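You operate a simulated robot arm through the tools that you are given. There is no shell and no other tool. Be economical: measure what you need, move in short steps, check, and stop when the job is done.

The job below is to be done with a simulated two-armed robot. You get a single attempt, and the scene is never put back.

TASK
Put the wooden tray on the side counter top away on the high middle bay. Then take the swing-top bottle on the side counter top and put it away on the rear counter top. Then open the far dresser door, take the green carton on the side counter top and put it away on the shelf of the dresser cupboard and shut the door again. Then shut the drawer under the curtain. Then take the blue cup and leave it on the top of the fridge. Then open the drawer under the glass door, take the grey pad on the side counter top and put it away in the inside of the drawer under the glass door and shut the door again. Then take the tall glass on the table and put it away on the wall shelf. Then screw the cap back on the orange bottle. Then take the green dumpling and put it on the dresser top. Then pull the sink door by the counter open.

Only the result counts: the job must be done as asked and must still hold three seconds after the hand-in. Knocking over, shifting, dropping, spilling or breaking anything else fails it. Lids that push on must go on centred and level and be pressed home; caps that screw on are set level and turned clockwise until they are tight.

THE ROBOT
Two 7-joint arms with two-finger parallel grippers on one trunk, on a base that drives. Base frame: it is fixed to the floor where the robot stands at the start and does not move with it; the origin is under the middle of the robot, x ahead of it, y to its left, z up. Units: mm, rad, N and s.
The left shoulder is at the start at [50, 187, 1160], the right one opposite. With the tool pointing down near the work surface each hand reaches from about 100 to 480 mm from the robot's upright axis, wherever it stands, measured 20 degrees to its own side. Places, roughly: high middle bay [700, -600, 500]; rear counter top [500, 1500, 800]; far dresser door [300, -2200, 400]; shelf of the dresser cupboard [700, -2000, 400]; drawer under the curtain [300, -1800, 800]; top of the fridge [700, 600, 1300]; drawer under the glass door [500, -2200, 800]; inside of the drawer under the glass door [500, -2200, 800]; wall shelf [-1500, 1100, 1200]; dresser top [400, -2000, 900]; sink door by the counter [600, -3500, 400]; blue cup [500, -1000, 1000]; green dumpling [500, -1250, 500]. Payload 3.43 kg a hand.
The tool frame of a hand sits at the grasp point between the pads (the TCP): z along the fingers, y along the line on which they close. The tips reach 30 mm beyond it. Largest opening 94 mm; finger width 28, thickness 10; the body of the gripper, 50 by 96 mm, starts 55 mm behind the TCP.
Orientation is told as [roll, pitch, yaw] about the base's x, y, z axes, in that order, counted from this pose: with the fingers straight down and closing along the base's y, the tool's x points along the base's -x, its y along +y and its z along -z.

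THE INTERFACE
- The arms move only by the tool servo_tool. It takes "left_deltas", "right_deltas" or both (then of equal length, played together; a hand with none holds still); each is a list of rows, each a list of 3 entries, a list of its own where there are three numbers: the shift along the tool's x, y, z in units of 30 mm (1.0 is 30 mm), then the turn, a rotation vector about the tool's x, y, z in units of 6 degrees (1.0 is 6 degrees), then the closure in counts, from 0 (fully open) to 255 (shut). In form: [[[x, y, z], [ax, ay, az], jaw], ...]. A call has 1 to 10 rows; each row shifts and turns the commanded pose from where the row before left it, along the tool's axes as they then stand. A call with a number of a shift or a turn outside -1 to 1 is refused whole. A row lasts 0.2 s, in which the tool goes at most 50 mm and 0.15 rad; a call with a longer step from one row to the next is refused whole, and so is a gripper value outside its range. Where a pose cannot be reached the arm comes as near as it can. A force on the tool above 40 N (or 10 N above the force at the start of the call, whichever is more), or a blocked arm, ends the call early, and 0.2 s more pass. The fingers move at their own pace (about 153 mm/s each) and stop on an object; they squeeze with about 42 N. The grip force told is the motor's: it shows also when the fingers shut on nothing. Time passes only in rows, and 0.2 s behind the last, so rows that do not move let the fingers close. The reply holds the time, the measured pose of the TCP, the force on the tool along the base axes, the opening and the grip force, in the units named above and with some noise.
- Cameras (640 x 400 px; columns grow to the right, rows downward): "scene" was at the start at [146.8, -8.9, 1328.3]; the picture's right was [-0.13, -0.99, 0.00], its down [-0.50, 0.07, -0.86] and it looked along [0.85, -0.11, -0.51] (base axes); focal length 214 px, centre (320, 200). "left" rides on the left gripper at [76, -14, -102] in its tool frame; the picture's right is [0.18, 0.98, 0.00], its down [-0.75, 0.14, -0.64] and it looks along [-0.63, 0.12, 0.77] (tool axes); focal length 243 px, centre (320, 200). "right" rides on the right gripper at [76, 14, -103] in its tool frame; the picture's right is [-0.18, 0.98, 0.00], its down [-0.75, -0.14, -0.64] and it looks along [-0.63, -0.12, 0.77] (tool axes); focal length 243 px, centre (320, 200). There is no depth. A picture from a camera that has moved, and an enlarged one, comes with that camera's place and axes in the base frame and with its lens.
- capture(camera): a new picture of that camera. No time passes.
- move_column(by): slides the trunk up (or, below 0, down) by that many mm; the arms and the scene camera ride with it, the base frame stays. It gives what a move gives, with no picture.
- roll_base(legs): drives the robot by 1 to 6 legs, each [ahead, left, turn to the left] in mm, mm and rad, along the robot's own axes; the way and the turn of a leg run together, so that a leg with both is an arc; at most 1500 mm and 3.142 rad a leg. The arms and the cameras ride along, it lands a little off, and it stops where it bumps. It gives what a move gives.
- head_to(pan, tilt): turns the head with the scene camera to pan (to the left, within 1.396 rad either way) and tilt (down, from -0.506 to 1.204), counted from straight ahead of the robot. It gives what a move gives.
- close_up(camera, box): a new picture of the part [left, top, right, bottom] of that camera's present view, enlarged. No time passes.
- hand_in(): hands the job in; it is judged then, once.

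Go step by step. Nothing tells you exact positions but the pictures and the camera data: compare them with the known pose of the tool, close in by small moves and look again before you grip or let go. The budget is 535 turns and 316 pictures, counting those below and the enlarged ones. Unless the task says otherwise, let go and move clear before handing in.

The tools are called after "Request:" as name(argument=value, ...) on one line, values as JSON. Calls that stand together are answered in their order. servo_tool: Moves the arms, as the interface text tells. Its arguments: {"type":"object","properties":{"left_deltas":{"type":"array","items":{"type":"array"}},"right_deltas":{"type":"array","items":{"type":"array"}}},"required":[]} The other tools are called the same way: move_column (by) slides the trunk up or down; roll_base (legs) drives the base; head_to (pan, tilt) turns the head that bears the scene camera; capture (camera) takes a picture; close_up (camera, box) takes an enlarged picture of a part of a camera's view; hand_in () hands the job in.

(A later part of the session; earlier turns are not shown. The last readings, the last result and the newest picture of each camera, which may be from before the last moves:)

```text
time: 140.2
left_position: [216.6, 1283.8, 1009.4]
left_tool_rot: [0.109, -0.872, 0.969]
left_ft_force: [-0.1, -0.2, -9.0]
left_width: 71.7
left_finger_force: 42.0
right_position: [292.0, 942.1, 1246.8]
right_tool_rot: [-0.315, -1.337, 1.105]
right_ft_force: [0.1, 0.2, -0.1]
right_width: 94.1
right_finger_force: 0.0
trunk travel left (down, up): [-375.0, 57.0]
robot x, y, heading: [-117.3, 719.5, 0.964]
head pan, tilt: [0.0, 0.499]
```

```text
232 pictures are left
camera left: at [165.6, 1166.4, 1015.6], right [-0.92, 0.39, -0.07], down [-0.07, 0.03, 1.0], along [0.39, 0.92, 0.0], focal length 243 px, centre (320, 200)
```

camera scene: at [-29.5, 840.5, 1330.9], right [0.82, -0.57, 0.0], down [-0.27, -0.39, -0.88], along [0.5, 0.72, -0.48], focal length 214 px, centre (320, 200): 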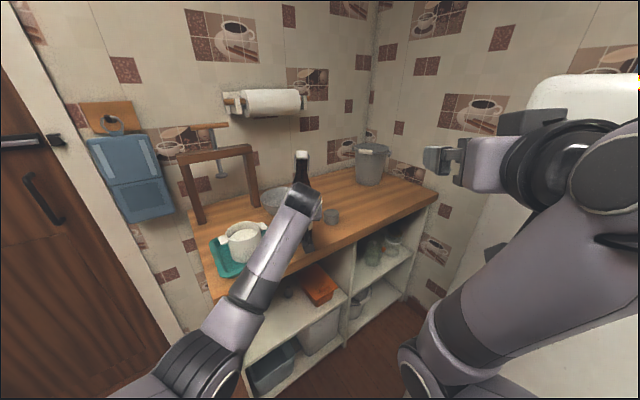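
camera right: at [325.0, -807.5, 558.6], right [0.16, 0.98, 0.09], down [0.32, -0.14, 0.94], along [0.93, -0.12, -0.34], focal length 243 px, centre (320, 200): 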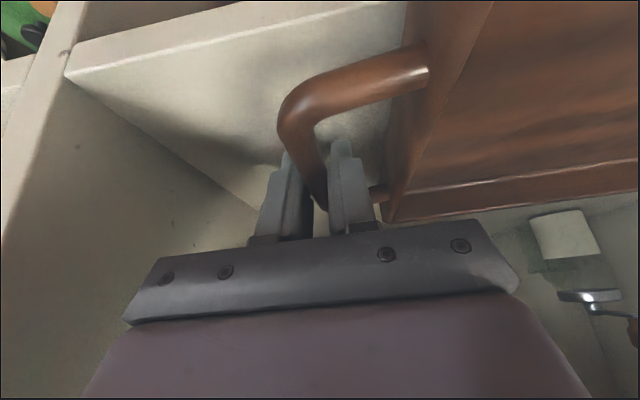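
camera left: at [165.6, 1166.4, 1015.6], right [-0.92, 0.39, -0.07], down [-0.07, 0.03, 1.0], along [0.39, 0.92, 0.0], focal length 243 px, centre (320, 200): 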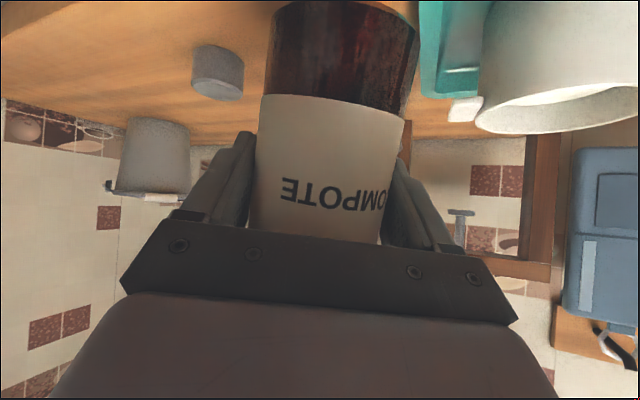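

Request:
servo_tool(left_deltas=[[[0, 0, 0], [0.5, 0, 0], 255], [[0, 0, 0], [0.5, 0, 0], 255], [[0, 0, 0], [0, 0, 0], 255]])

Request:
roll_base(legs=[[100, -22, 0]])

Request:
capture(camera="scene")

```text
time: 141.0
left_position: [216.4, 1283.1, 1008.7]
left_tool_rot: [0.0, -0.872, 0.97]
left_ft_force: [-0.2, -0.5, -8.8]
left_width: 71.6
left_finger_force: 42.6
right_position: [292.0, 941.5, 1248.0]
right_tool_rot: [-0.317, -1.34, 1.106]
right_ft_force: [-0.4, -0.2, 1.2]
right_width: 94.0
right_finger_force: 0.0
trunk travel left (down, up): [-375.0, 57.0]
robot x, y, heading: [-112.9, 713.5, 0.965]
head pan, tilt: [0.0, 0.499]
```

```text
time: 142.2
left_position: [289.4, 1354.6, 1008.5]
left_tool_rot: [-0.002, -0.873, 0.972]
left_ft_force: [-0.1, -0.3, -9.2]
left_width: 71.7
left_finger_force: 41.9
right_position: [365.2, 1014.6, 1247.5]
right_tool_rot: [-0.332, -1.338, 1.123]
right_ft_force: [-4.4, 11.6, 1.8]
right_width: 87.7
right_finger_force: 0.0
trunk travel left (down, up): [-375.0, 57.0]
robot x, y, heading: [-41.8, 781.5, 0.968]
head pan, tilt: [0.0, 0.499]
```

```text
231 pictures are left
camera scene: at [43.5, 911.1, 1330.9], right [0.82, -0.57, 0.0], down [-0.27, -0.4, -0.88], along [0.5, 0.72, -0.48], focal length 214 px, centre (320, 200)
```

scene: 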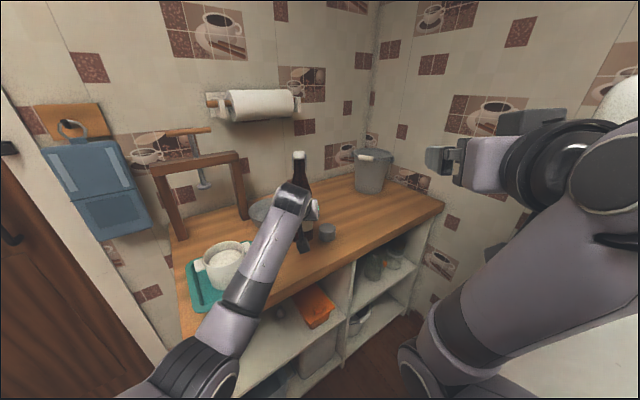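

Request:
servo_tool(right_deltas=[[[0, 0.7, -0.3], [0, 0, 0], 0], [[0, 0.7, -0.3], [0, 0, 0], 0], [[0, 0.7, -0.3], [0, 0, 0], 0], [[0, 0.7, 0], [0, 0, 0], 0]])

Request:
capture(camera="left")

```text
time: 143.2
left_position: [289.0, 1353.8, 1008.5]
left_tool_rot: [0.003, -0.872, 0.969]
left_ft_force: [0.4, 0.5, -8.1]
left_width: 72.0
left_finger_force: 42.2
right_position: [315.6, 1046.4, 1249.1]
right_tool_rot: [-0.588, -1.351, 1.285]
right_ft_force: [0.5, 0.7, 0.1]
right_width: 93.9
right_finger_force: 0.1
trunk travel left (down, up): [-375.0, 57.0]
robot x, y, heading: [-43.0, 780.5, 0.967]
head pan, tilt: [0.0, 0.499]
```

```text
230 pictures are left
camera left: at [229.2, 1240.3, 1016.7], right [-0.88, 0.46, -0.14], down [-0.12, 0.07, 0.99], along [0.46, 0.89, -0.01], focal length 243 px, centre (320, 200)
```

left: 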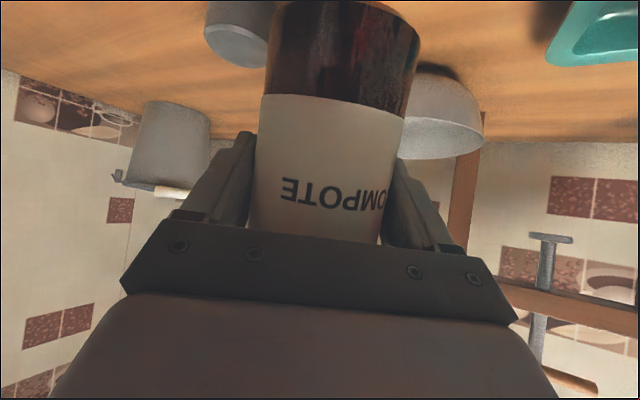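

Request:
servo_tool(left_deltas=[[[0.24, 0, 0.75], [0, 0, 0], 255], [[0.24, 0, 0.75], [0, 0, 0], 255], [[0.24, 0, 0.75], [0, 0, 0], 255], [[0.24, 0, 0.75], [0, 0, 0], 255]])

Request:
servo_tool(left_deltas=[[[0.2, 0, 0.17], [0, 0, 0], 255], [[0.2, 0, 0.17], [0, 0, 0], 255], [[0.2, 0, 0.17], [0, 0, 0], 255]])

Request:
capture(camera="left")

```text
time: 144.2
left_position: [320.4, 1394.8, 929.3]
left_tool_rot: [0.0, -0.875, 0.973]
left_ft_force: [0.6, 0.5, -7.9]
left_width: 71.7
left_finger_force: 42.1
right_position: [316.2, 1048.0, 1248.0]
right_tool_rot: [-0.603, -1.343, 1.3]
right_ft_force: [0.5, 0.1, 0.4]
right_width: 94.0
right_finger_force: 0.2
trunk travel left (down, up): [-375.0, 57.0]
robot x, y, heading: [-41.1, 783.0, 0.968]
head pan, tilt: [0.0, 0.499]
```

```text
time: 144.9
left_position: [320.9, 1394.4, 924.2]
left_tool_rot: [-0.005, -0.906, 0.974]
left_ft_force: [-2.3, -1.7, 35.3]
left_width: 72.0
left_finger_force: 42.0
right_position: [313.2, 1043.8, 1249.4]
right_tool_rot: [-0.618, -1.344, 1.318]
right_ft_force: [0.1, 0.0, -0.3]
right_width: 94.1
right_finger_force: 0.1
trunk travel left (down, up): [-375.0, 57.0]
robot x, y, heading: [-42.3, 779.0, 0.966]
head pan, tilt: [0.0, 0.499]
```

```text
229 pictures are left
camera left: at [260.4, 1282.6, 926.6], right [-0.87, 0.46, -0.15], down [-0.14, 0.05, 0.99], along [0.46, 0.89, 0.02], focal length 243 px, centre (320, 200)
```

left: 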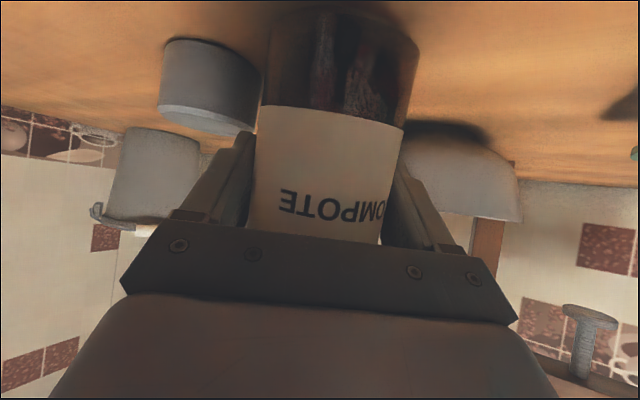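

Request:
servo_tool(left_deltas=[[[-0.12, 0, -0.1], [0, 0, 0], 255], [[-0.1, 0, -0.08], [0, 0, 0], 255]])

Request:
servo_tool(left_deltas=[[[0, 0, 0], [0, 0, 0], 40], [[0, 0, 0], [0, 0, 0], 0], [[0, 0, 0], [0, 0, 0], 0]])

Request:
capture(camera="left")

```text
time: 145.6
left_position: [321.0, 1394.8, 922.3]
left_tool_rot: [-0.008, -0.892, 0.974]
left_ft_force: [8.0, 4.4, 19.5]
left_width: 71.9
left_finger_force: 42.3
right_position: [314.7, 1046.1, 1244.8]
right_tool_rot: [-0.615, -1.34, 1.315]
right_ft_force: [-0.4, -0.2, 0.3]
right_width: 94.0
right_finger_force: 0.0
trunk travel left (down, up): [-375.0, 57.0]
robot x, y, heading: [-41.1, 781.2, 0.963]
head pan, tilt: [0.0, 0.499]
```

```text
time: 146.3
left_position: [318.4, 1393.8, 914.5]
left_tool_rot: [0.002, -0.872, 0.969]
left_ft_force: [0.2, 0.1, -0.5]
left_width: 94.2
left_finger_force: 0.1
right_position: [315.8, 1048.2, 1245.3]
right_tool_rot: [-0.616, -1.335, 1.315]
right_ft_force: [0.5, 0.0, 0.2]
right_width: 94.1
right_finger_force: 0.0
trunk travel left (down, up): [-375.0, 57.0]
robot x, y, heading: [-38.4, 782.2, 0.966]
head pan, tilt: [0.0, 0.499]
```

```text
228 pictures are left
camera left: at [258.4, 1282.0, 922.4], right [-0.88, 0.46, -0.14], down [-0.12, 0.07, 0.99], along [0.46, 0.89, -0.01], focal length 243 px, centre (320, 200)
```

left: 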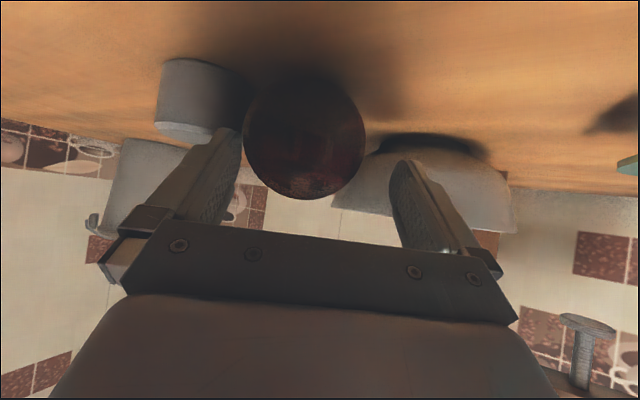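

Request:
head_to(pan=0.0, tilt=0.7)

Request:
capture(camera="scene")

```text
time: 147.1
left_position: [318.6, 1394.1, 915.1]
left_tool_rot: [0.001, -0.874, 0.97]
left_ft_force: [-0.3, -0.1, -0.3]
left_width: 93.7
left_finger_force: 0.0
right_position: [315.2, 1048.1, 1243.4]
right_tool_rot: [-0.617, -1.334, 1.313]
right_ft_force: [-0.6, -1.2, -0.1]
right_width: 94.0
right_finger_force: 0.0
trunk travel left (down, up): [-375.0, 57.0]
robot x, y, heading: [-39.5, 784.3, 0.972]
head pan, tilt: [0.0, 0.7]
```

```text
227 pictures are left
camera scene: at [40.3, 903.4, 1313.5], right [0.82, -0.57, 0.0], down [-0.37, -0.53, -0.77], along [0.44, 0.63, -0.64], focal length 214 px, centre (320, 200)
```

scene: 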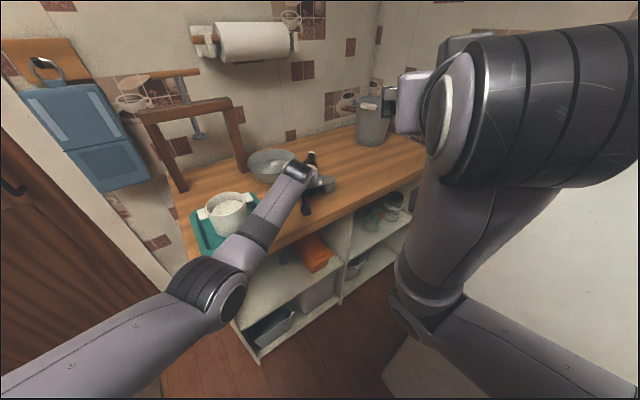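

Request:
servo_tool(left_deltas=[[[0, 0, -0.8], [0, 0, 0], 0], [[0, 0, -0.8], [0, 0, 0], 0], [[0, 0, -0.8], [0, 0, 0], 0], [[0, 0, -0.8], [0, 0, 0], 0], [[-0.5, 0, -0.8], [0, 0, 0], 0]])

Request:
capture(camera="left")

Request:
close_up(camera="scene", box=[180, 100, 420, 250])

```text
time: 148.3
left_position: [238.4, 1365.1, 1002.4]
left_tool_rot: [0.11, -0.892, 0.954]
left_ft_force: [-0.8, 0.0, 0.3]
left_width: 93.9
left_finger_force: 0.1
right_position: [314.6, 1048.5, 1242.7]
right_tool_rot: [-0.615, -1.33, 1.309]
right_ft_force: [-0.3, 0.0, -0.5]
right_width: 94.1
right_finger_force: 0.0
trunk travel left (down, up): [-375.0, 57.0]
robot x, y, heading: [-41.2, 783.9, 0.968]
head pan, tilt: [0.0, 0.7]
```

```text
226 pictures are left
camera left: at [186.7, 1249.0, 1006.0], right [-0.91, 0.4, -0.08], down [-0.08, 0.01, 1.0], along [0.4, 0.92, 0.02], focal length 243 px, centre (320, 200)
```

left: 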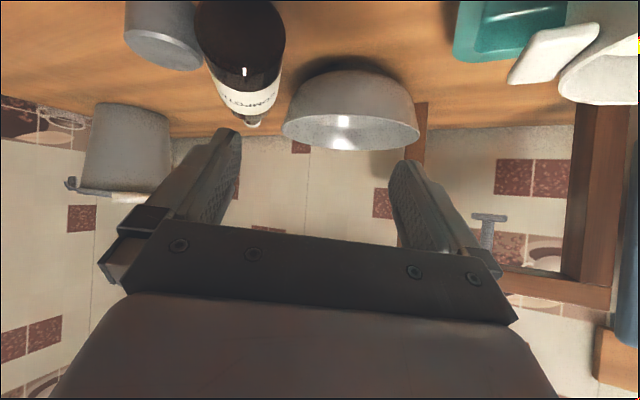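

```text
2.67 times, centred on (300, 175) of scene
camera zoom: at [40.2, 903.4, 1313.4], right [0.82, -0.57, 0.0], down [-0.37, -0.53, -0.77], along [0.44, 0.63, -0.64], focal length 572 px, centre (373, 267)
```

zoom: 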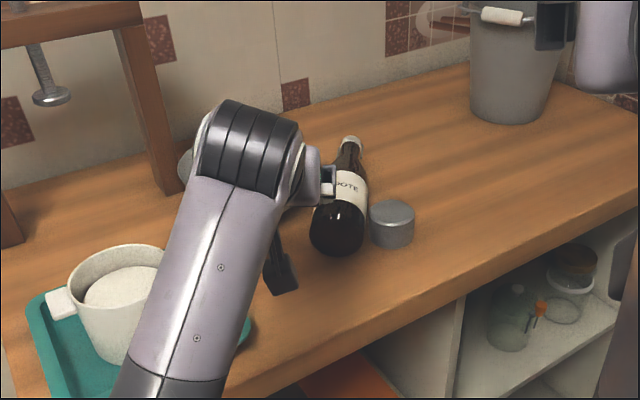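

Request:
servo_tool(left_deltas=[[[0.07, 0.1, -0.88], [0.1, 0, 0], 0], [[0.07, 0.1, -0.88], [0.1, 0, 0], 0], [[0.07, 0.1, -0.88], [0.1, 0, 0], 0], [[0.07, 0.1, -0.88], [0.1, 0, 0], 0], [[0.07, 0.1, -0.88], [0.1, 0, 0], 0], [[0.07, 0.1, -0.88], [0.1, 0, 0], 0], [[0.07, 0.1, -0.88], [0.1, 0, 0], 0], [[0.07, 0.1, -0.88], [0.1, 0, 0], 0], [[0.07, 0.1, -0.88], [0.1, 0, 0], 0], [[0.07, 0.1, -0.88], [0.1, 0, 0], 0]])

Request:
capture(camera="scene")

```text
time: 148.9
left_position: [196.8, 1343.7, 1026.0]
left_tool_rot: [0.149, -0.89, 0.934]
left_ft_force: [-0.6, 0.7, -0.6]
left_width: 93.9
left_finger_force: 0.0
right_position: [316.2, 1047.8, 1242.2]
right_tool_rot: [-0.626, -1.33, 1.321]
right_ft_force: [-0.6, 0.5, 0.6]
right_width: 93.7
right_finger_force: 0.1
trunk travel left (down, up): [-375.0, 57.0]
robot x, y, heading: [-40.8, 785.9, 0.96]
head pan, tilt: [0.0, 0.7]
stopped in row 3 (left hand): the arm was blocked; the commanded pose is now the measured one
```

```text
224 pictures are left
camera scene: at [40.4, 903.5, 1313.4], right [0.82, -0.57, 0.0], down [-0.37, -0.53, -0.76], along [0.44, 0.63, -0.64], focal length 214 px, centre (320, 200)
```

scene: 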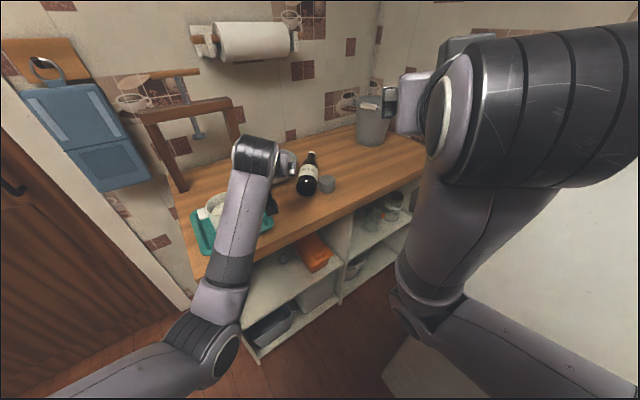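

Request:
close_up(camera="scene", box=[170, 110, 350, 222])

```text
3.56 times, centred on (260, 166) of scene
camera zoom: at [40.4, 903.5, 1313.4], right [0.82, -0.57, 0.0], down [-0.37, -0.53, -0.76], along [0.44, 0.63, -0.64], focal length 763 px, centre (533, 321)
```

zoom: 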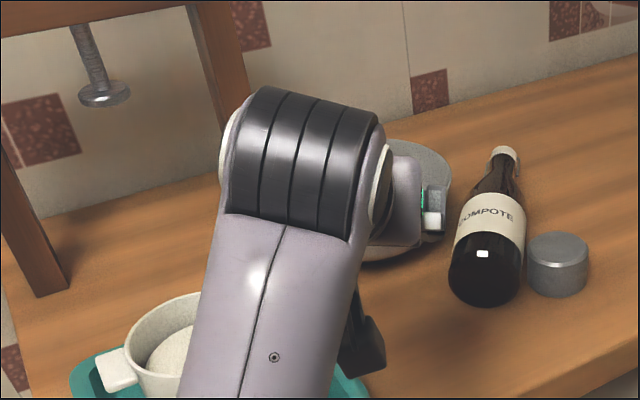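

Request:
roll_base(legs=[[-200, 0, 0]])

Request:
servo_tool(left_deltas=[[[0, 0.6, 0], [0, 0, 0], 0], [[0, 0.6, 0], [0.3, 0, 0], 0], [[0, 0.6, 0], [0.3, 0, 0], 0], [[0, 0.6, 0], [0.3, 0, 0], 0]])

```text
time: 150.5
left_position: [83.7, 1187.2, 1028.9]
left_tool_rot: [0.15, -0.892, 0.943]
left_ft_force: [0.4, -0.4, 0.7]
left_width: 93.9
left_finger_force: 0.1
right_position: [204.9, 892.2, 1241.6]
right_tool_rot: [-0.623, -1.329, 1.324]
right_ft_force: [-0.3, 0.9, 0.5]
right_width: 94.0
right_finger_force: 0.1
trunk travel left (down, up): [-375.0, 57.0]
robot x, y, heading: [-150.2, 623.1, 0.969]
head pan, tilt: [0.0, 0.7]
```

```text
time: 151.5
left_position: [22.0, 1223.6, 1033.7]
left_tool_rot: [0.054, -0.893, 0.943]
left_ft_force: [-0.3, 0.0, 0.4]
left_width: 93.8
left_finger_force: 0.1
right_position: [205.5, 892.6, 1242.5]
right_tool_rot: [-0.627, -1.33, 1.326]
right_ft_force: [0.4, 0.7, 0.4]
right_width: 94.0
right_finger_force: 0.0
trunk travel left (down, up): [-375.0, 57.0]
robot x, y, heading: [-150.2, 622.8, 0.97]
head pan, tilt: [0.0, 0.7]
```

Request:
servo_tool(left_deltas=[[[0.05, 0.05, -0.85], [0.1, 0, 0], 0], [[0.05, 0.05, -0.85], [0.1, 0, 0], 0], [[0.05, 0.05, -0.85], [0.1, 0, 0], 0], [[0.05, 0.05, -0.85], [0.1, 0, 0], 0], [[0.05, 0.05, -0.85], [0.1, 0, 0], 0], [[0.05, 0, -0.85], [0, 0, 0], 0], [[0.05, 0, -0.85], [0, 0, 0], 0], [[0.05, 0, -0.85], [0, 0, 0], 0], [[0.05, 0, -0.85], [0, 0, 0], 0]])

Request:
servo_tool(left_deltas=[[[0, -1, 0], [0, 1, 0], 0], [[0, -1, 0], [0, 1, 0], 0], [[0, -1, 0], [0, 1, 0], 0], [[0, -1, 0], [0, 1, 0], 0], [[0, -1, 0], [0, 1, 0], 0], [[0, -1, 0], [0, 1, 0], 0], [[0, -1, 0], [0, 1, 0], 0], [[0, 0, 0], [0, 1, 0], 0]])

Request:
capture(camera="scene")

```text
time: 153.2
left_position: [-79.8, 1157.6, 1112.0]
left_tool_rot: [0.164, -0.877, 0.906]
left_ft_force: [-1.0, 0.1, 0.1]
left_width: 93.8
left_finger_force: 0.0
left hand out of reach, approached as far as the arm can: row 6, 7, 8
right_position: [205.1, 892.0, 1241.8]
right_tool_rot: [-0.63, -1.331, 1.326]
right_ft_force: [-0.8, 0.4, 0.2]
right_width: 93.7
right_finger_force: 0.0
trunk travel left (down, up): [-375.0, 57.0]
robot x, y, heading: [-149.6, 627.2, 0.975]
head pan, tilt: [0.0, 0.7]
stopped in row 8 (left hand): the arm was blocked; the commanded pose is now the measured one
```

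```text
time: 154.9
left_position: [131.8, 1136.0, 1016.3]
left_tool_rot: [0.112, -0.038, 1.057]
left_ft_force: [0.1, -0.1, 0.1]
left_width: 94.1
left_finger_force: 0.0
left hand out of reach, approached as far as the arm can: row 1, 2, 3, 4, 5, 6
right_position: [205.5, 891.5, 1243.0]
right_tool_rot: [-0.625, -1.33, 1.324]
right_ft_force: [0.2, 0.2, -0.4]
right_width: 94.4
right_finger_force: 0.1
trunk travel left (down, up): [-375.0, 57.0]
robot x, y, heading: [-146.5, 623.6, 0.968]
head pan, tilt: [0.0, 0.7]
```

```text
222 pictures are left
camera scene: at [-69.3, 745.8, 1313.4], right [0.83, -0.56, 0.0], down [-0.36, -0.53, -0.77], along [0.43, 0.63, -0.64], focal length 214 px, centre (320, 200)
```

scene: 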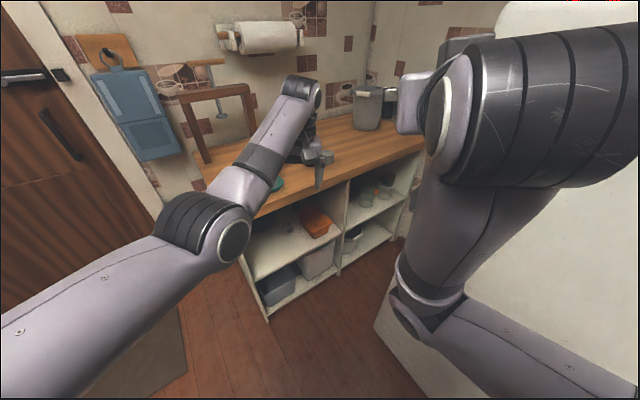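

Request:
capture(camera="left")

Request:
close_up(camera="scene", box=[250, 100, 430, 212])

```text
221 pictures are left
camera left: at [115.1, 1054.8, 1113.6], right [-0.94, 0.32, 0.1], down [0.3, 0.67, 0.68], along [0.15, 0.67, -0.72], focal length 243 px, centre (320, 200)
```

left: 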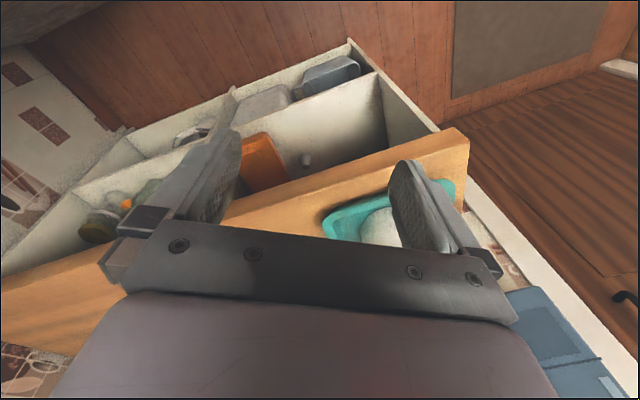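

```text
3.56 times, centred on (340, 156) of scene
camera zoom: at [-69.3, 745.8, 1313.4], right [0.83, -0.56, 0.0], down [-0.36, -0.53, -0.77], along [0.43, 0.63, -0.64], focal length 763 px, centre (249, 356)
```

zoom: 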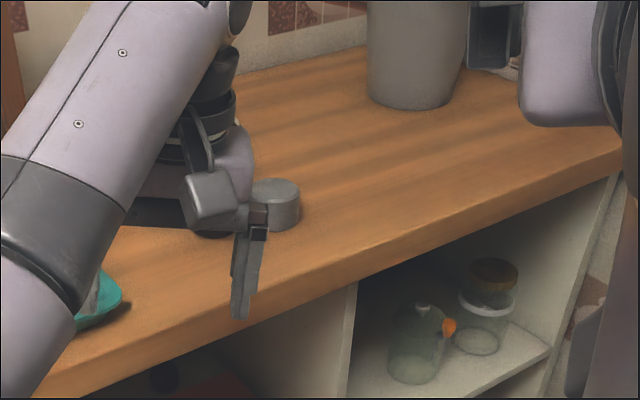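

Request:
servo_tool(left_deltas=[[[0, 0.5, 0], [0.15, -1, 0], 100], [[0, 0.5, 0], [0.15, -1, 0], 100], [[0, 0.5, 0], [0.15, -1, 0], 100], [[0, 0.5, 0], [0.15, -1, 0], 100], [[0, 0.5, 0], [0.15, -1, 0], 100], [[0, 0.5, 0], [0.15, -1, 0], 100], [[0, 0.3, 0], [0.1, -1, 0], 100], [[0, 0, 0], [0, -1, 0], 100]], right_deltas=[[[0, 0, -0.6], [0, 0, 0], 0], [[0, 0, -0.6], [0, 0, 0], 0], [[0, 0, -0.6], [0, 0, 0], 0], [[0, 0, -0.6], [0, 0, 0], 0], [[0, 0, -0.6], [0, 0, 0], 0], [[0, 0, 0], [0, 0, 0], 0], [[0, 0, 0], [0, 0, 0], 0], [[0, 0, 0], [0, 0, 0], 0]])

Request:
capture(camera="left")

Request:
capture(camera="scene")

```text
time: 156.1
left_position: [76.4, 1170.3, 1038.2]
left_tool_rot: [0.051, -0.541, 1.009]
left_ft_force: [1.2, 0.1, -0.7]
left_width: 57.1
left_finger_force: 0.1
right_position: [203.1, 854.6, 1228.2]
right_tool_rot: [-1.015, -1.317, 1.593]
right_ft_force: [0.5, -0.2, -0.2]
right_width: 94.1
right_finger_force: 0.0
right hand out of reach, approached as far as the arm can: row 2, 3, 4, 5
trunk travel left (down, up): [-375.0, 57.0]
robot x, y, heading: [-151.2, 626.0, 0.974]
head pan, tilt: [0.0, 0.7]
stopped in row 5 (right hand): the arm was blocked; the commanded pose is now the measured one
```

```text
219 pictures are left
camera left: at [30.3, 1061.2, 1086.3], right [-0.93, 0.37, -0.05], down [0.08, 0.32, 0.94], along [0.36, 0.87, -0.33], focal length 243 px, centre (320, 200)
```

left: 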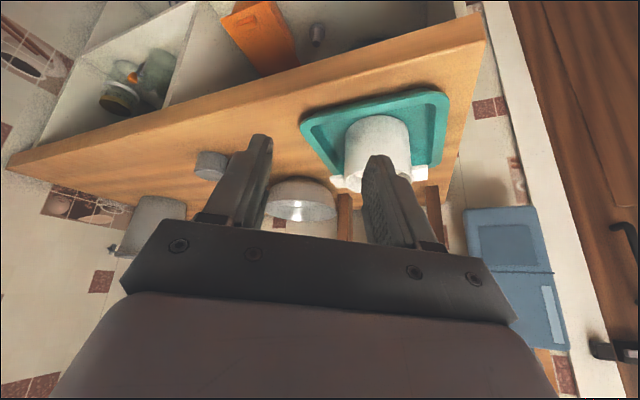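

```text
218 pictures are left
camera scene: at [-69.2, 746.0, 1313.4], right [0.83, -0.56, 0.0], down [-0.36, -0.53, -0.76], along [0.43, 0.63, -0.64], focal length 214 px, centre (320, 200)
```

scene: 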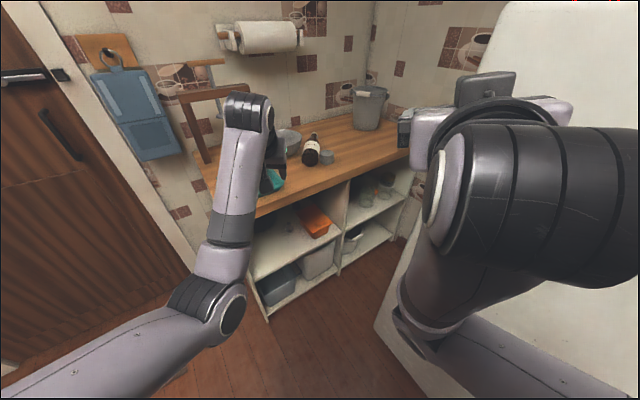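

Request:
close_up(camera="scene", box=[260, 115, 356, 175])

```text
6.67 times, centred on (308, 145) of scene
camera zoom: at [-69.2, 746.0, 1313.4], right [0.83, -0.56, 0.0], down [-0.36, -0.53, -0.76], along [0.43, 0.63, -0.64], focal length 1430 px, centre (400, 567)
```

zoom: 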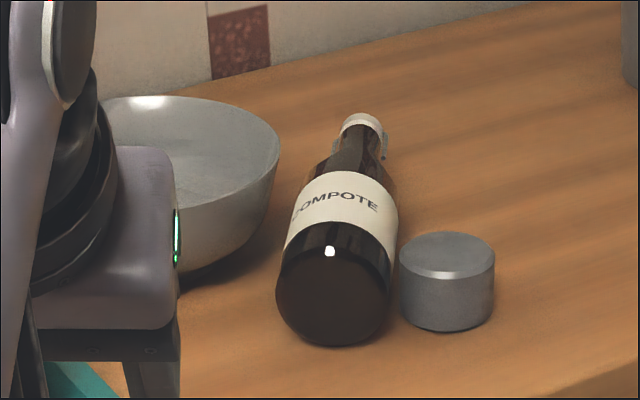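

Request:
servo_tool(right_deltas=[[[0, 0.9, 0], [0, 0, 0], 0], [[0, 0.9, 0], [0, 0, 0], 0], [[0, 0.9, 0], [0, 0, 0], 0], [[0, 0.9, 0], [0, 0, 0], 0], [[0, 0.9, 0], [0, 0, 0], 0]], left_deltas=[[[0, 0.5, 0], [0, -1, 0], 100], [[0, 0.5, 0], [0, -1, 0], 100], [[0, 0.4, 0], [0, -1, 0], 100], [[0, 0, 0], [0, 0, 0], 100], [[0, 0, 0], [0, 0, 0], 100]])

Request:
move_column(by=-150)

Request:
capture(camera="scene")

```text
time: 156.8
left_position: [47.7, 1187.2, 1041.4]
left_tool_rot: [0.061, -0.783, 0.989]
left_ft_force: [-0.2, -0.5, 0.7]
left_width: 57.3
left_finger_force: 0.1
right_position: [204.0, 896.1, 1204.3]
right_tool_rot: [-1.374, -1.251, 1.829]
right_ft_force: [0.4, -0.1, -0.3]
right_width: 94.2
right_finger_force: 0.1
trunk travel left (down, up): [-375.0, 57.0]
robot x, y, heading: [-148.5, 621.5, 0.974]
head pan, tilt: [0.0, 0.7]
stopped in row 3 (right hand): the arm was blocked; the commanded pose is now the measured one
```

```text
time: 158.6
left_position: [47.9, 1187.1, 890.5]
left_tool_rot: [0.062, -0.782, 0.99]
left_ft_force: [0.3, -0.6, 0.5]
left_width: 57.3
left_finger_force: 0.0
right_position: [203.6, 896.1, 1053.6]
right_tool_rot: [-1.373, -1.251, 1.83]
right_ft_force: [0.4, 0.3, 0.7]
right_width: 93.8
right_finger_force: 0.1
trunk travel left (down, up): [-225.0, 207.0]
robot x, y, heading: [-149.1, 626.1, 0.974]
head pan, tilt: [0.0, 0.7]
```

```text
216 pictures are left
camera scene: at [-69.3, 745.9, 1163.5], right [0.83, -0.56, 0.0], down [-0.36, -0.53, -0.77], along [0.43, 0.63, -0.64], focal length 214 px, centre (320, 200)
```

scene: 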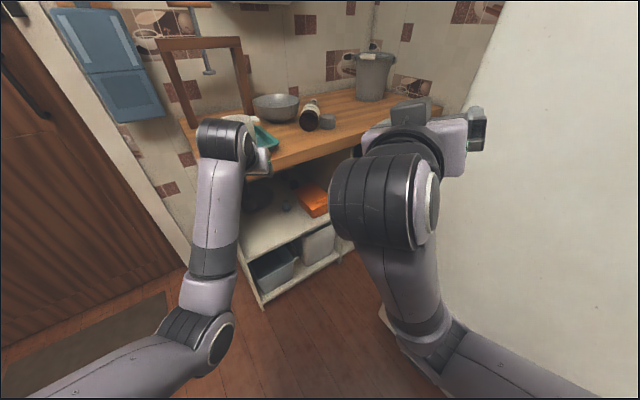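

Request:
servo_tool(left_deltas=[[[-0.7, 0, -0.7], [0.15, 0, 0], 100], [[-0.7, 0, -0.7], [0.15, 0, 0], 100], [[-0.7, 0, -0.7], [0.15, 0, 0], 100], [[-0.7, 0, -0.7], [0.1, 0, 0], 100], [[-0.7, 0, -0.7], [0, 0, 0], 100], [[-0.7, 0, -0.7], [0, 0, 0], 100]])

Request:
roll_base(legs=[[0, 0, -0.2], [250, 170, 0]])

Request:
capture(camera="scene")

```text
time: 160.0
left_position: [53.6, 1187.3, 1068.9]
left_tool_rot: [0.005, -0.78, 0.99]
left_ft_force: [-0.2, 0.2, -0.5]
left_width: 57.3
left_finger_force: 0.1
right_position: [203.2, 895.8, 1053.9]
right_tool_rot: [-1.371, -1.254, 1.827]
right_ft_force: [0.7, -0.5, 0.2]
right_width: 94.0
right_finger_force: 0.1
trunk travel left (down, up): [-225.0, 207.0]
robot x, y, heading: [-151.1, 623.2, 0.967]
head pan, tilt: [0.0, 0.7]
```

```text
time: 162.7
left_position: [223.1, 1426.5, 1068.6]
left_tool_rot: [0.005, -0.781, 0.789]
left_ft_force: [0.6, -0.4, 0.9]
left_width: 57.1
left_finger_force: 0.1
right_position: [313.9, 1110.8, 1054.5]
right_tool_rot: [-1.371, -1.251, 1.627]
right_ft_force: [-0.1, 0.5, 0.6]
right_width: 94.1
right_finger_force: 0.1
trunk travel left (down, up): [-225.0, 207.0]
robot x, y, heading: [-88.1, 918.0, 0.768]
head pan, tilt: [0.0, 0.7]
```

```text
215 pictures are left
camera scene: at [15.6, 1018.4, 1163.4], right [0.7, -0.72, 0.0], down [-0.46, -0.45, -0.76], along [0.55, 0.53, -0.64], focal length 214 px, centre (320, 200)
```

scene: 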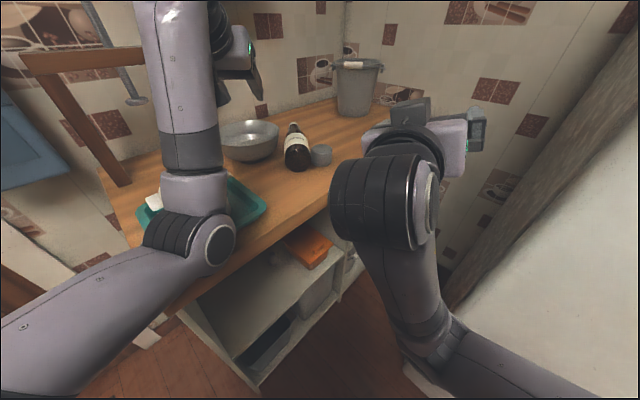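

Request:
close_up(camera="scene", box=[220, 90, 380, 190])

Request:
capture(camera="left")

```text
4.00 times, centred on (300, 140) of scene
camera zoom: at [15.6, 1018.4, 1163.4], right [0.7, -0.72, 0.0], down [-0.46, -0.45, -0.76], along [0.55, 0.53, -0.64], focal length 858 px, centre (400, 440)
```

zoom: 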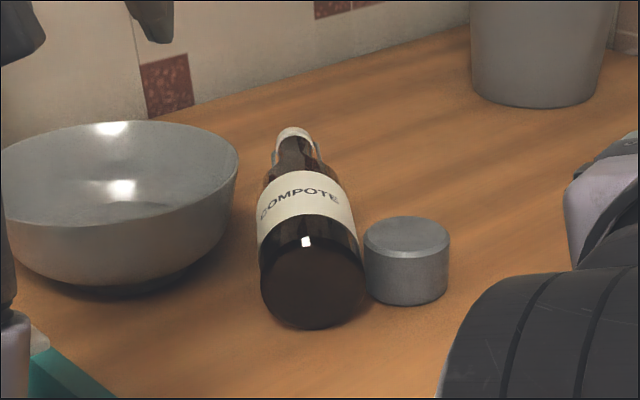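

```text
213 pictures are left
camera left: at [145.9, 1327.1, 1087.8], right [-0.79, 0.6, -0.13], down [-0.04, 0.16, 0.99], along [0.61, 0.79, -0.1], focal length 243 px, centre (320, 200)
```

left: 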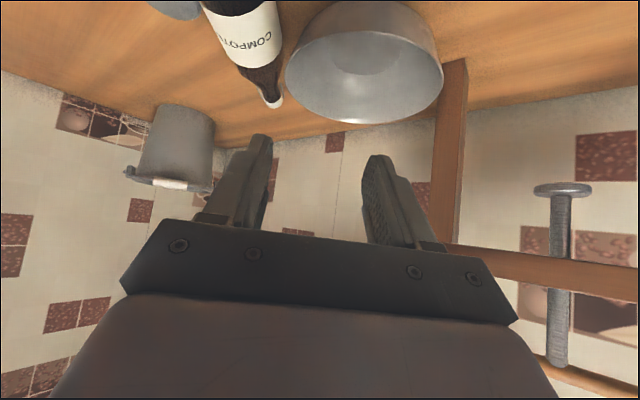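

Request:
roll_base(legs=[[105, -65, 0]])

Request:
capture(camera="left")

```text
time: 164.0
left_position: [344.0, 1452.3, 1067.5]
left_tool_rot: [0.006, -0.781, 0.789]
left_ft_force: [-0.5, -0.3, -0.4]
left_width: 57.3
left_finger_force: 0.1
right_position: [434.2, 1135.5, 1053.7]
right_tool_rot: [-1.372, -1.251, 1.629]
right_ft_force: [-0.4, 0.0, 0.0]
right_width: 93.9
right_finger_force: 0.0
trunk travel left (down, up): [-225.0, 207.0]
robot x, y, heading: [32.3, 941.9, 0.77]
head pan, tilt: [0.0, 0.7]
```

```text
212 pictures are left
camera left: at [266.4, 1353.0, 1087.8], right [-0.79, 0.6, -0.13], down [-0.04, 0.16, 0.99], along [0.61, 0.79, -0.1], focal length 243 px, centre (320, 200)
```

left: 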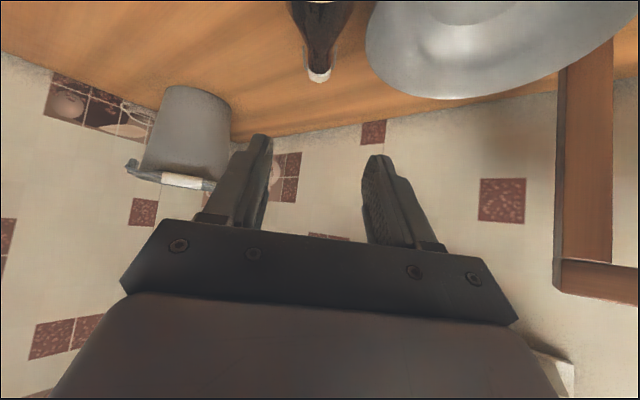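

Request:
servo_tool(left_deltas=[[[0, -0.1, 0.9], [0, 0, 0], 100], [[0, 0, 0.9], [0, 0, 0], 100], [[0, 0, 0.9], [0, 0, 0], 100], [[0, 0, 0.9], [0, 0, 0], 100], [[0, 0, 0.9], [0, 0, 0], 100]])

Request:
capture(camera="left")

Request:
close_up(camera="scene", box=[220, 60, 380, 160])

```text
time: 165.2
left_position: [417.5, 1511.0, 986.3]
left_tool_rot: [0.013, -0.803, 0.785]
left_ft_force: [0.6, -0.6, -0.5]
left_width: 57.2
left_finger_force: 0.1
right_position: [436.7, 1131.4, 1054.6]
right_tool_rot: [-1.369, -1.259, 1.621]
right_ft_force: [-0.3, 0.2, 1.0]
right_width: 93.9
right_finger_force: 0.0
trunk travel left (down, up): [-225.0, 207.0]
robot x, y, heading: [34.0, 941.6, 0.774]
head pan, tilt: [0.0, 0.7]
```

```text
211 pictures are left
camera left: at [339.1, 1411.8, 1001.9], right [-0.79, 0.6, -0.12], down [-0.05, 0.14, 0.99], along [0.61, 0.79, -0.08], focal length 243 px, centre (320, 200)
```

left: 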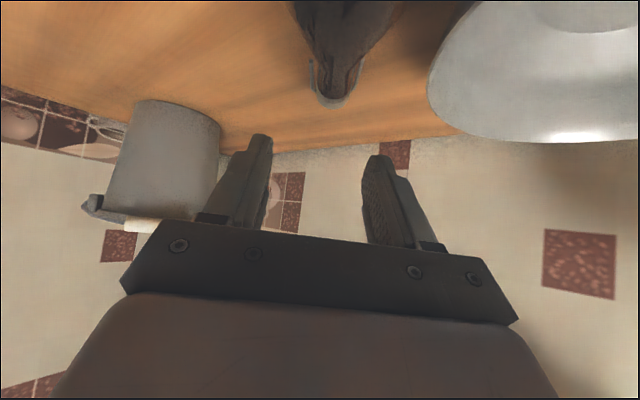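

```text
4.00 times, centred on (300, 110) of scene
camera zoom: at [139.2, 1037.6, 1164.8], right [0.7, -0.72, -0.01], down [-0.46, -0.44, -0.77], along [0.55, 0.54, -0.64], focal length 858 px, centre (400, 560)
```

zoom: 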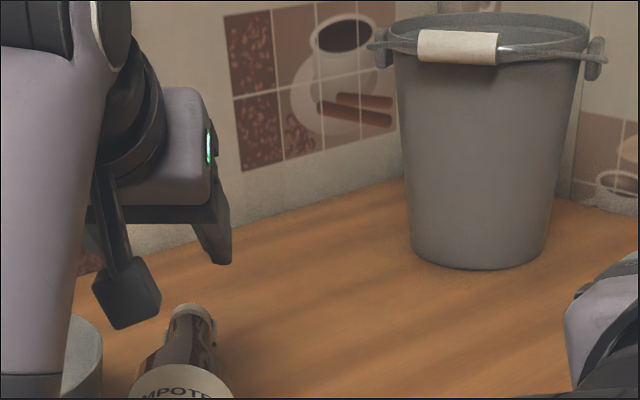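

Request:
servo_tool(left_deltas=[[[0.3, 0.1, 0.9], [0, 0, 0], 100], [[0.3, 0.1, 0.9], [0, 0, 0], 100], [[0, 0, 0], [0, 0, 0], 100]])

Request:
capture(camera="left")

```text
time: 166.0
left_position: [435.9, 1527.2, 956.5]
left_tool_rot: [0.017, -0.83, 0.773]
left_ft_force: [0.1, -1.3, 0.1]
left_width: 57.0
left_finger_force: 0.1
right_position: [437.5, 1126.4, 1055.8]
right_tool_rot: [-1.366, -1.265, 1.622]
right_ft_force: [-0.1, -0.7, -0.5]
right_width: 94.1
right_finger_force: 0.0
trunk travel left (down, up): [-225.0, 207.0]
robot x, y, heading: [36.3, 940.9, 0.77]
head pan, tilt: [0.0, 0.7]
```

```text
209 pictures are left
camera left: at [355.9, 1428.6, 969.0], right [-0.78, 0.61, -0.12], down [-0.07, 0.12, 0.99], along [0.62, 0.79, -0.05], focal length 243 px, centre (320, 200)
```

left: 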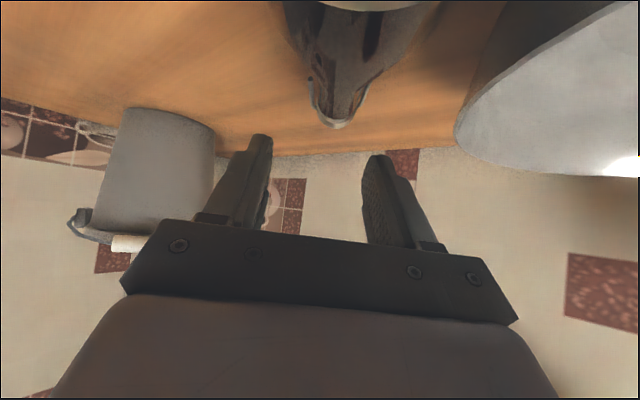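

Request:
capture(camera="scene")

```text
208 pictures are left
camera scene: at [139.6, 1031.3, 1165.6], right [0.7, -0.72, -0.01], down [-0.46, -0.44, -0.77], along [0.55, 0.54, -0.64], focal length 214 px, centre (320, 200)
```

scene: 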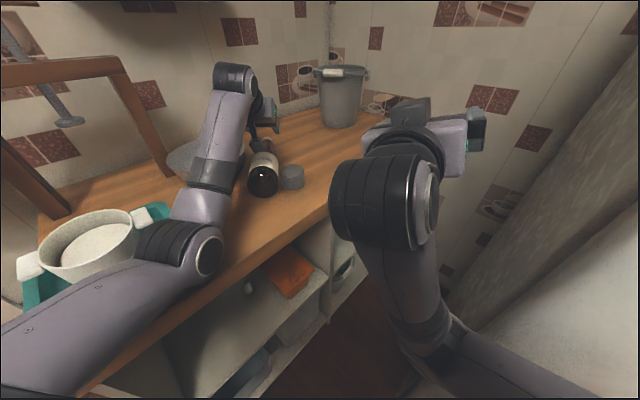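

Request:
move_column(by=150)

Request:
capture(camera="scene")

Request:
capture(camera="left")

```text
time: 167.8
left_position: [427.6, 1539.5, 1070.3]
left_tool_rot: [0.005, -0.781, 0.791]
left_ft_force: [-0.3, 0.2, -0.8]
left_width: 57.4
left_finger_force: 0.2
right_position: [434.7, 1136.4, 1203.3]
right_tool_rot: [-1.374, -1.252, 1.628]
right_ft_force: [-0.1, -0.1, 0.9]
right_width: 94.0
right_finger_force: 0.1
trunk travel left (down, up): [-375.0, 57.0]
robot x, y, heading: [34.6, 941.5, 0.77]
head pan, tilt: [0.0, 0.7]
```

```text
207 pictures are left
camera scene: at [136.6, 1044.1, 1313.3], right [0.7, -0.72, 0.0], down [-0.46, -0.45, -0.76], along [0.55, 0.53, -0.64], focal length 214 px, centre (320, 200)
```

scene: 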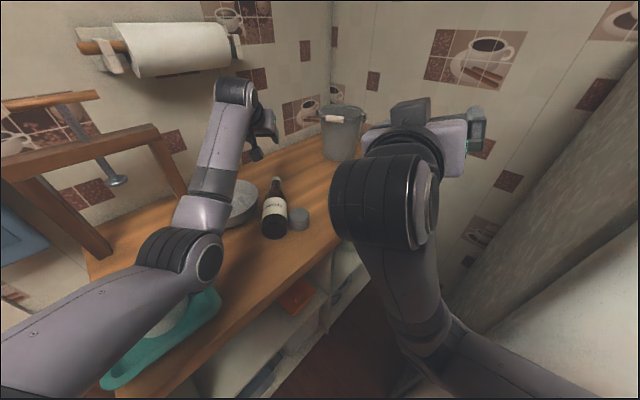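

```text
206 pictures are left
camera left: at [349.1, 1440.6, 1090.0], right [-0.79, 0.6, -0.13], down [-0.04, 0.16, 0.99], along [0.61, 0.79, -0.1], focal length 243 px, centre (320, 200)
```

left: 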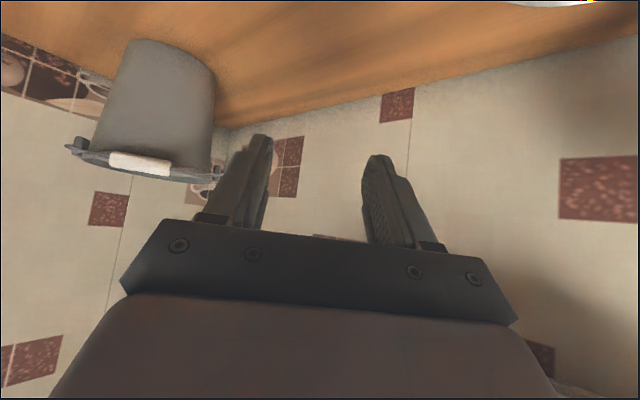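

Request:
move_column(by=55)

Request:
servo_tool(left_deltas=[[[0, 0, 0], [0, 1, 0], 100], [[0, 0, 0], [0, 1, 0], 100], [[0, 0, 0], [0, 0.5, 0], 100], [[0.3, 0, 0.6], [0, 0, 0], 100], [[0.3, 0, 0.6], [0, 0, 0], 100], [[0.3, 0, 0.6], [0, 0, 0], 100]])

Request:
capture(camera="left")

Request:
capture(camera="scene")

```text
time: 168.7
left_position: [427.2, 1539.1, 1124.9]
left_tool_rot: [0.004, -0.781, 0.79]
left_ft_force: [0.9, 0.5, 0.0]
left_width: 57.2
left_finger_force: 0.0
right_position: [434.3, 1136.8, 1259.3]
right_tool_rot: [-1.374, -1.25, 1.628]
right_ft_force: [0.3, -0.1, 0.6]
right_width: 93.8
right_finger_force: 0.0
trunk travel left (down, up): [-430.0, 2.0]
robot x, y, heading: [30.9, 937.6, 0.769]
head pan, tilt: [0.0, 0.7]
```

```text
time: 170.1
left_position: [428.5, 1543.1, 1066.4]
left_tool_rot: [0.003, -0.521, 0.792]
left_ft_force: [0.2, 0.1, 0.8]
left_width: 57.3
left_finger_force: 0.1
right_position: [434.4, 1137.4, 1258.6]
right_tool_rot: [-1.375, -1.251, 1.63]
right_ft_force: [0.4, -0.1, 1.2]
right_width: 93.8
right_finger_force: 0.1
trunk travel left (down, up): [-430.0, 2.0]
robot x, y, heading: [34.3, 940.8, 0.769]
head pan, tilt: [0.0, 0.7]
```

```text
205 pictures are left
camera left: at [357.4, 1450.0, 1117.8], right [-0.81, 0.57, -0.09], down [0.14, 0.34, 0.93], along [0.56, 0.75, -0.35], focal length 243 px, centre (320, 200)
```

left: 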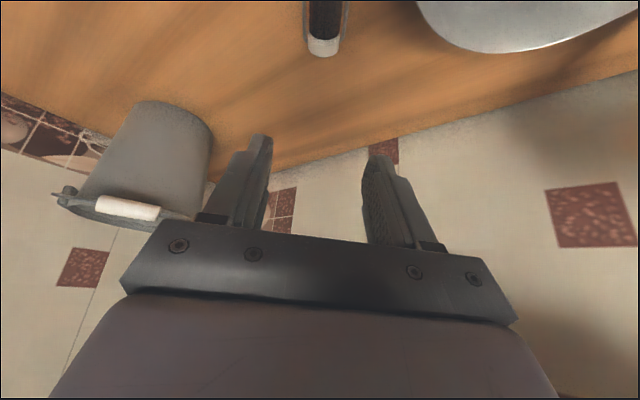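

```text
204 pictures are left
camera scene: at [136.6, 1044.2, 1368.4], right [0.7, -0.72, 0.0], down [-0.46, -0.45, -0.76], along [0.55, 0.53, -0.64], focal length 214 px, centre (320, 200)
```

scene: 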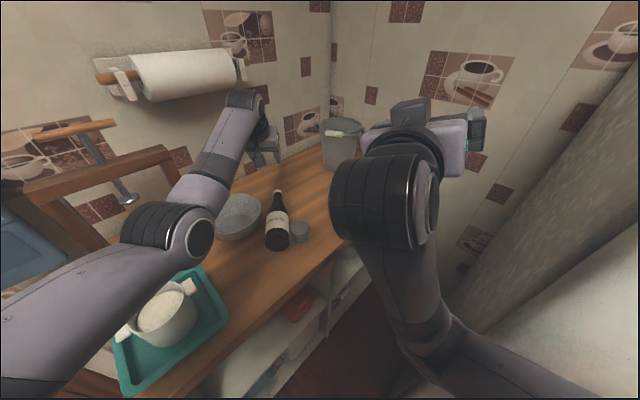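

Request:
servo_tool(left_deltas=[[[0.35, 0, 0.9], [0, 0, 0], 100], [[0.35, 0, 0.9], [0, 0, 0], 100], [[0.35, 0, 0.9], [0, 0, 0], 100], [[0.35, 0, 0.9], [0, 0, 0], 100]])

Request:
capture(camera="left")

Request:
capture(camera="scene")

```text
time: 171.1
left_position: [438.1, 1552.4, 949.8]
left_tool_rot: [0.004, -0.52, 0.794]
left_ft_force: [0.1, -0.3, 0.1]
left_width: 57.4
left_finger_force: 0.0
left hand out of reach, approached as far as the arm can: row 4
right_position: [434.9, 1134.7, 1258.0]
right_tool_rot: [-1.373, -1.252, 1.631]
right_ft_force: [0.2, 0.1, 0.8]
right_width: 94.0
right_finger_force: 0.1
trunk travel left (down, up): [-430.0, 2.0]
robot x, y, heading: [37.1, 941.8, 0.772]
head pan, tilt: [0.0, 0.7]
```

```text
203 pictures are left
camera left: at [366.1, 1459.4, 1002.4], right [-0.81, 0.57, -0.09], down [0.14, 0.34, 0.93], along [0.56, 0.75, -0.35], focal length 243 px, centre (320, 200)
```

left: 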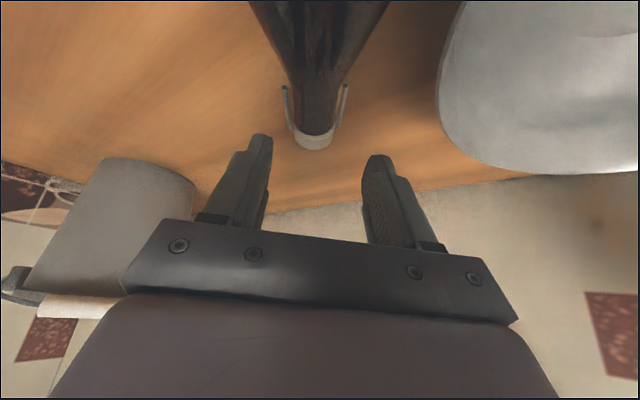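

```text
202 pictures are left
camera scene: at [136.5, 1044.1, 1368.4], right [0.7, -0.72, 0.0], down [-0.46, -0.45, -0.76], along [0.55, 0.53, -0.64], focal length 214 px, centre (320, 200)
```

scene: 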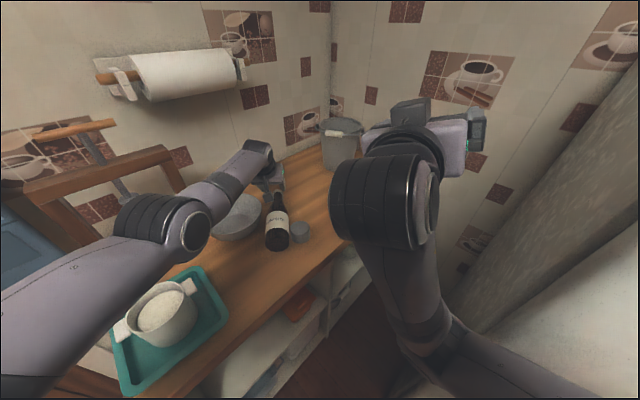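

Request:
servo_tool(left_deltas=[[[0.3, 0, 0.9], [0, 0, 0], 100], [[0.3, 0, 0.8], [0, 0, 0], 100], [[0, 0, 0], [0, 0, 0], 100]])

Request:
capture(camera="left")

```text
time: 171.9
left_position: [429.3, 1547.5, 902.9]
left_tool_rot: [0.004, -0.525, 0.792]
left_ft_force: [6.3, 0.5, 5.0]
left_width: 57.2
left_finger_force: 0.1
left hand out of reach, approached as far as the arm can: row 1, 2
right_position: [435.9, 1136.1, 1259.2]
right_tool_rot: [-1.373, -1.253, 1.63]
right_ft_force: [-0.7, 0.5, -0.4]
right_width: 94.1
right_finger_force: 0.0
trunk travel left (down, up): [-430.0, 2.0]
robot x, y, heading: [35.0, 939.8, 0.775]
head pan, tilt: [0.0, 0.7]
```

```text
201 pictures are left
camera left: at [357.5, 1454.4, 953.8], right [-0.81, 0.58, -0.09], down [0.13, 0.33, 0.93], along [0.57, 0.75, -0.35], focal length 243 px, centre (320, 200)
```

left: 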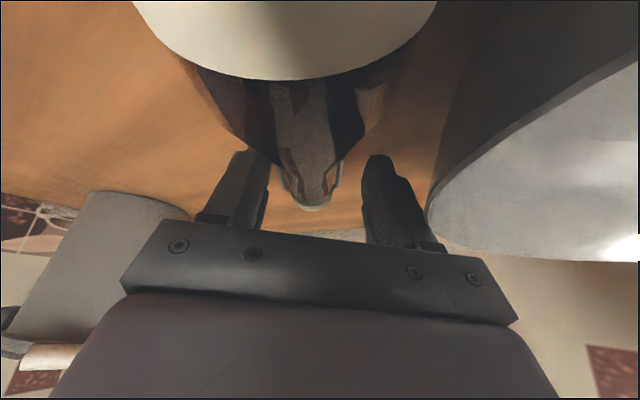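

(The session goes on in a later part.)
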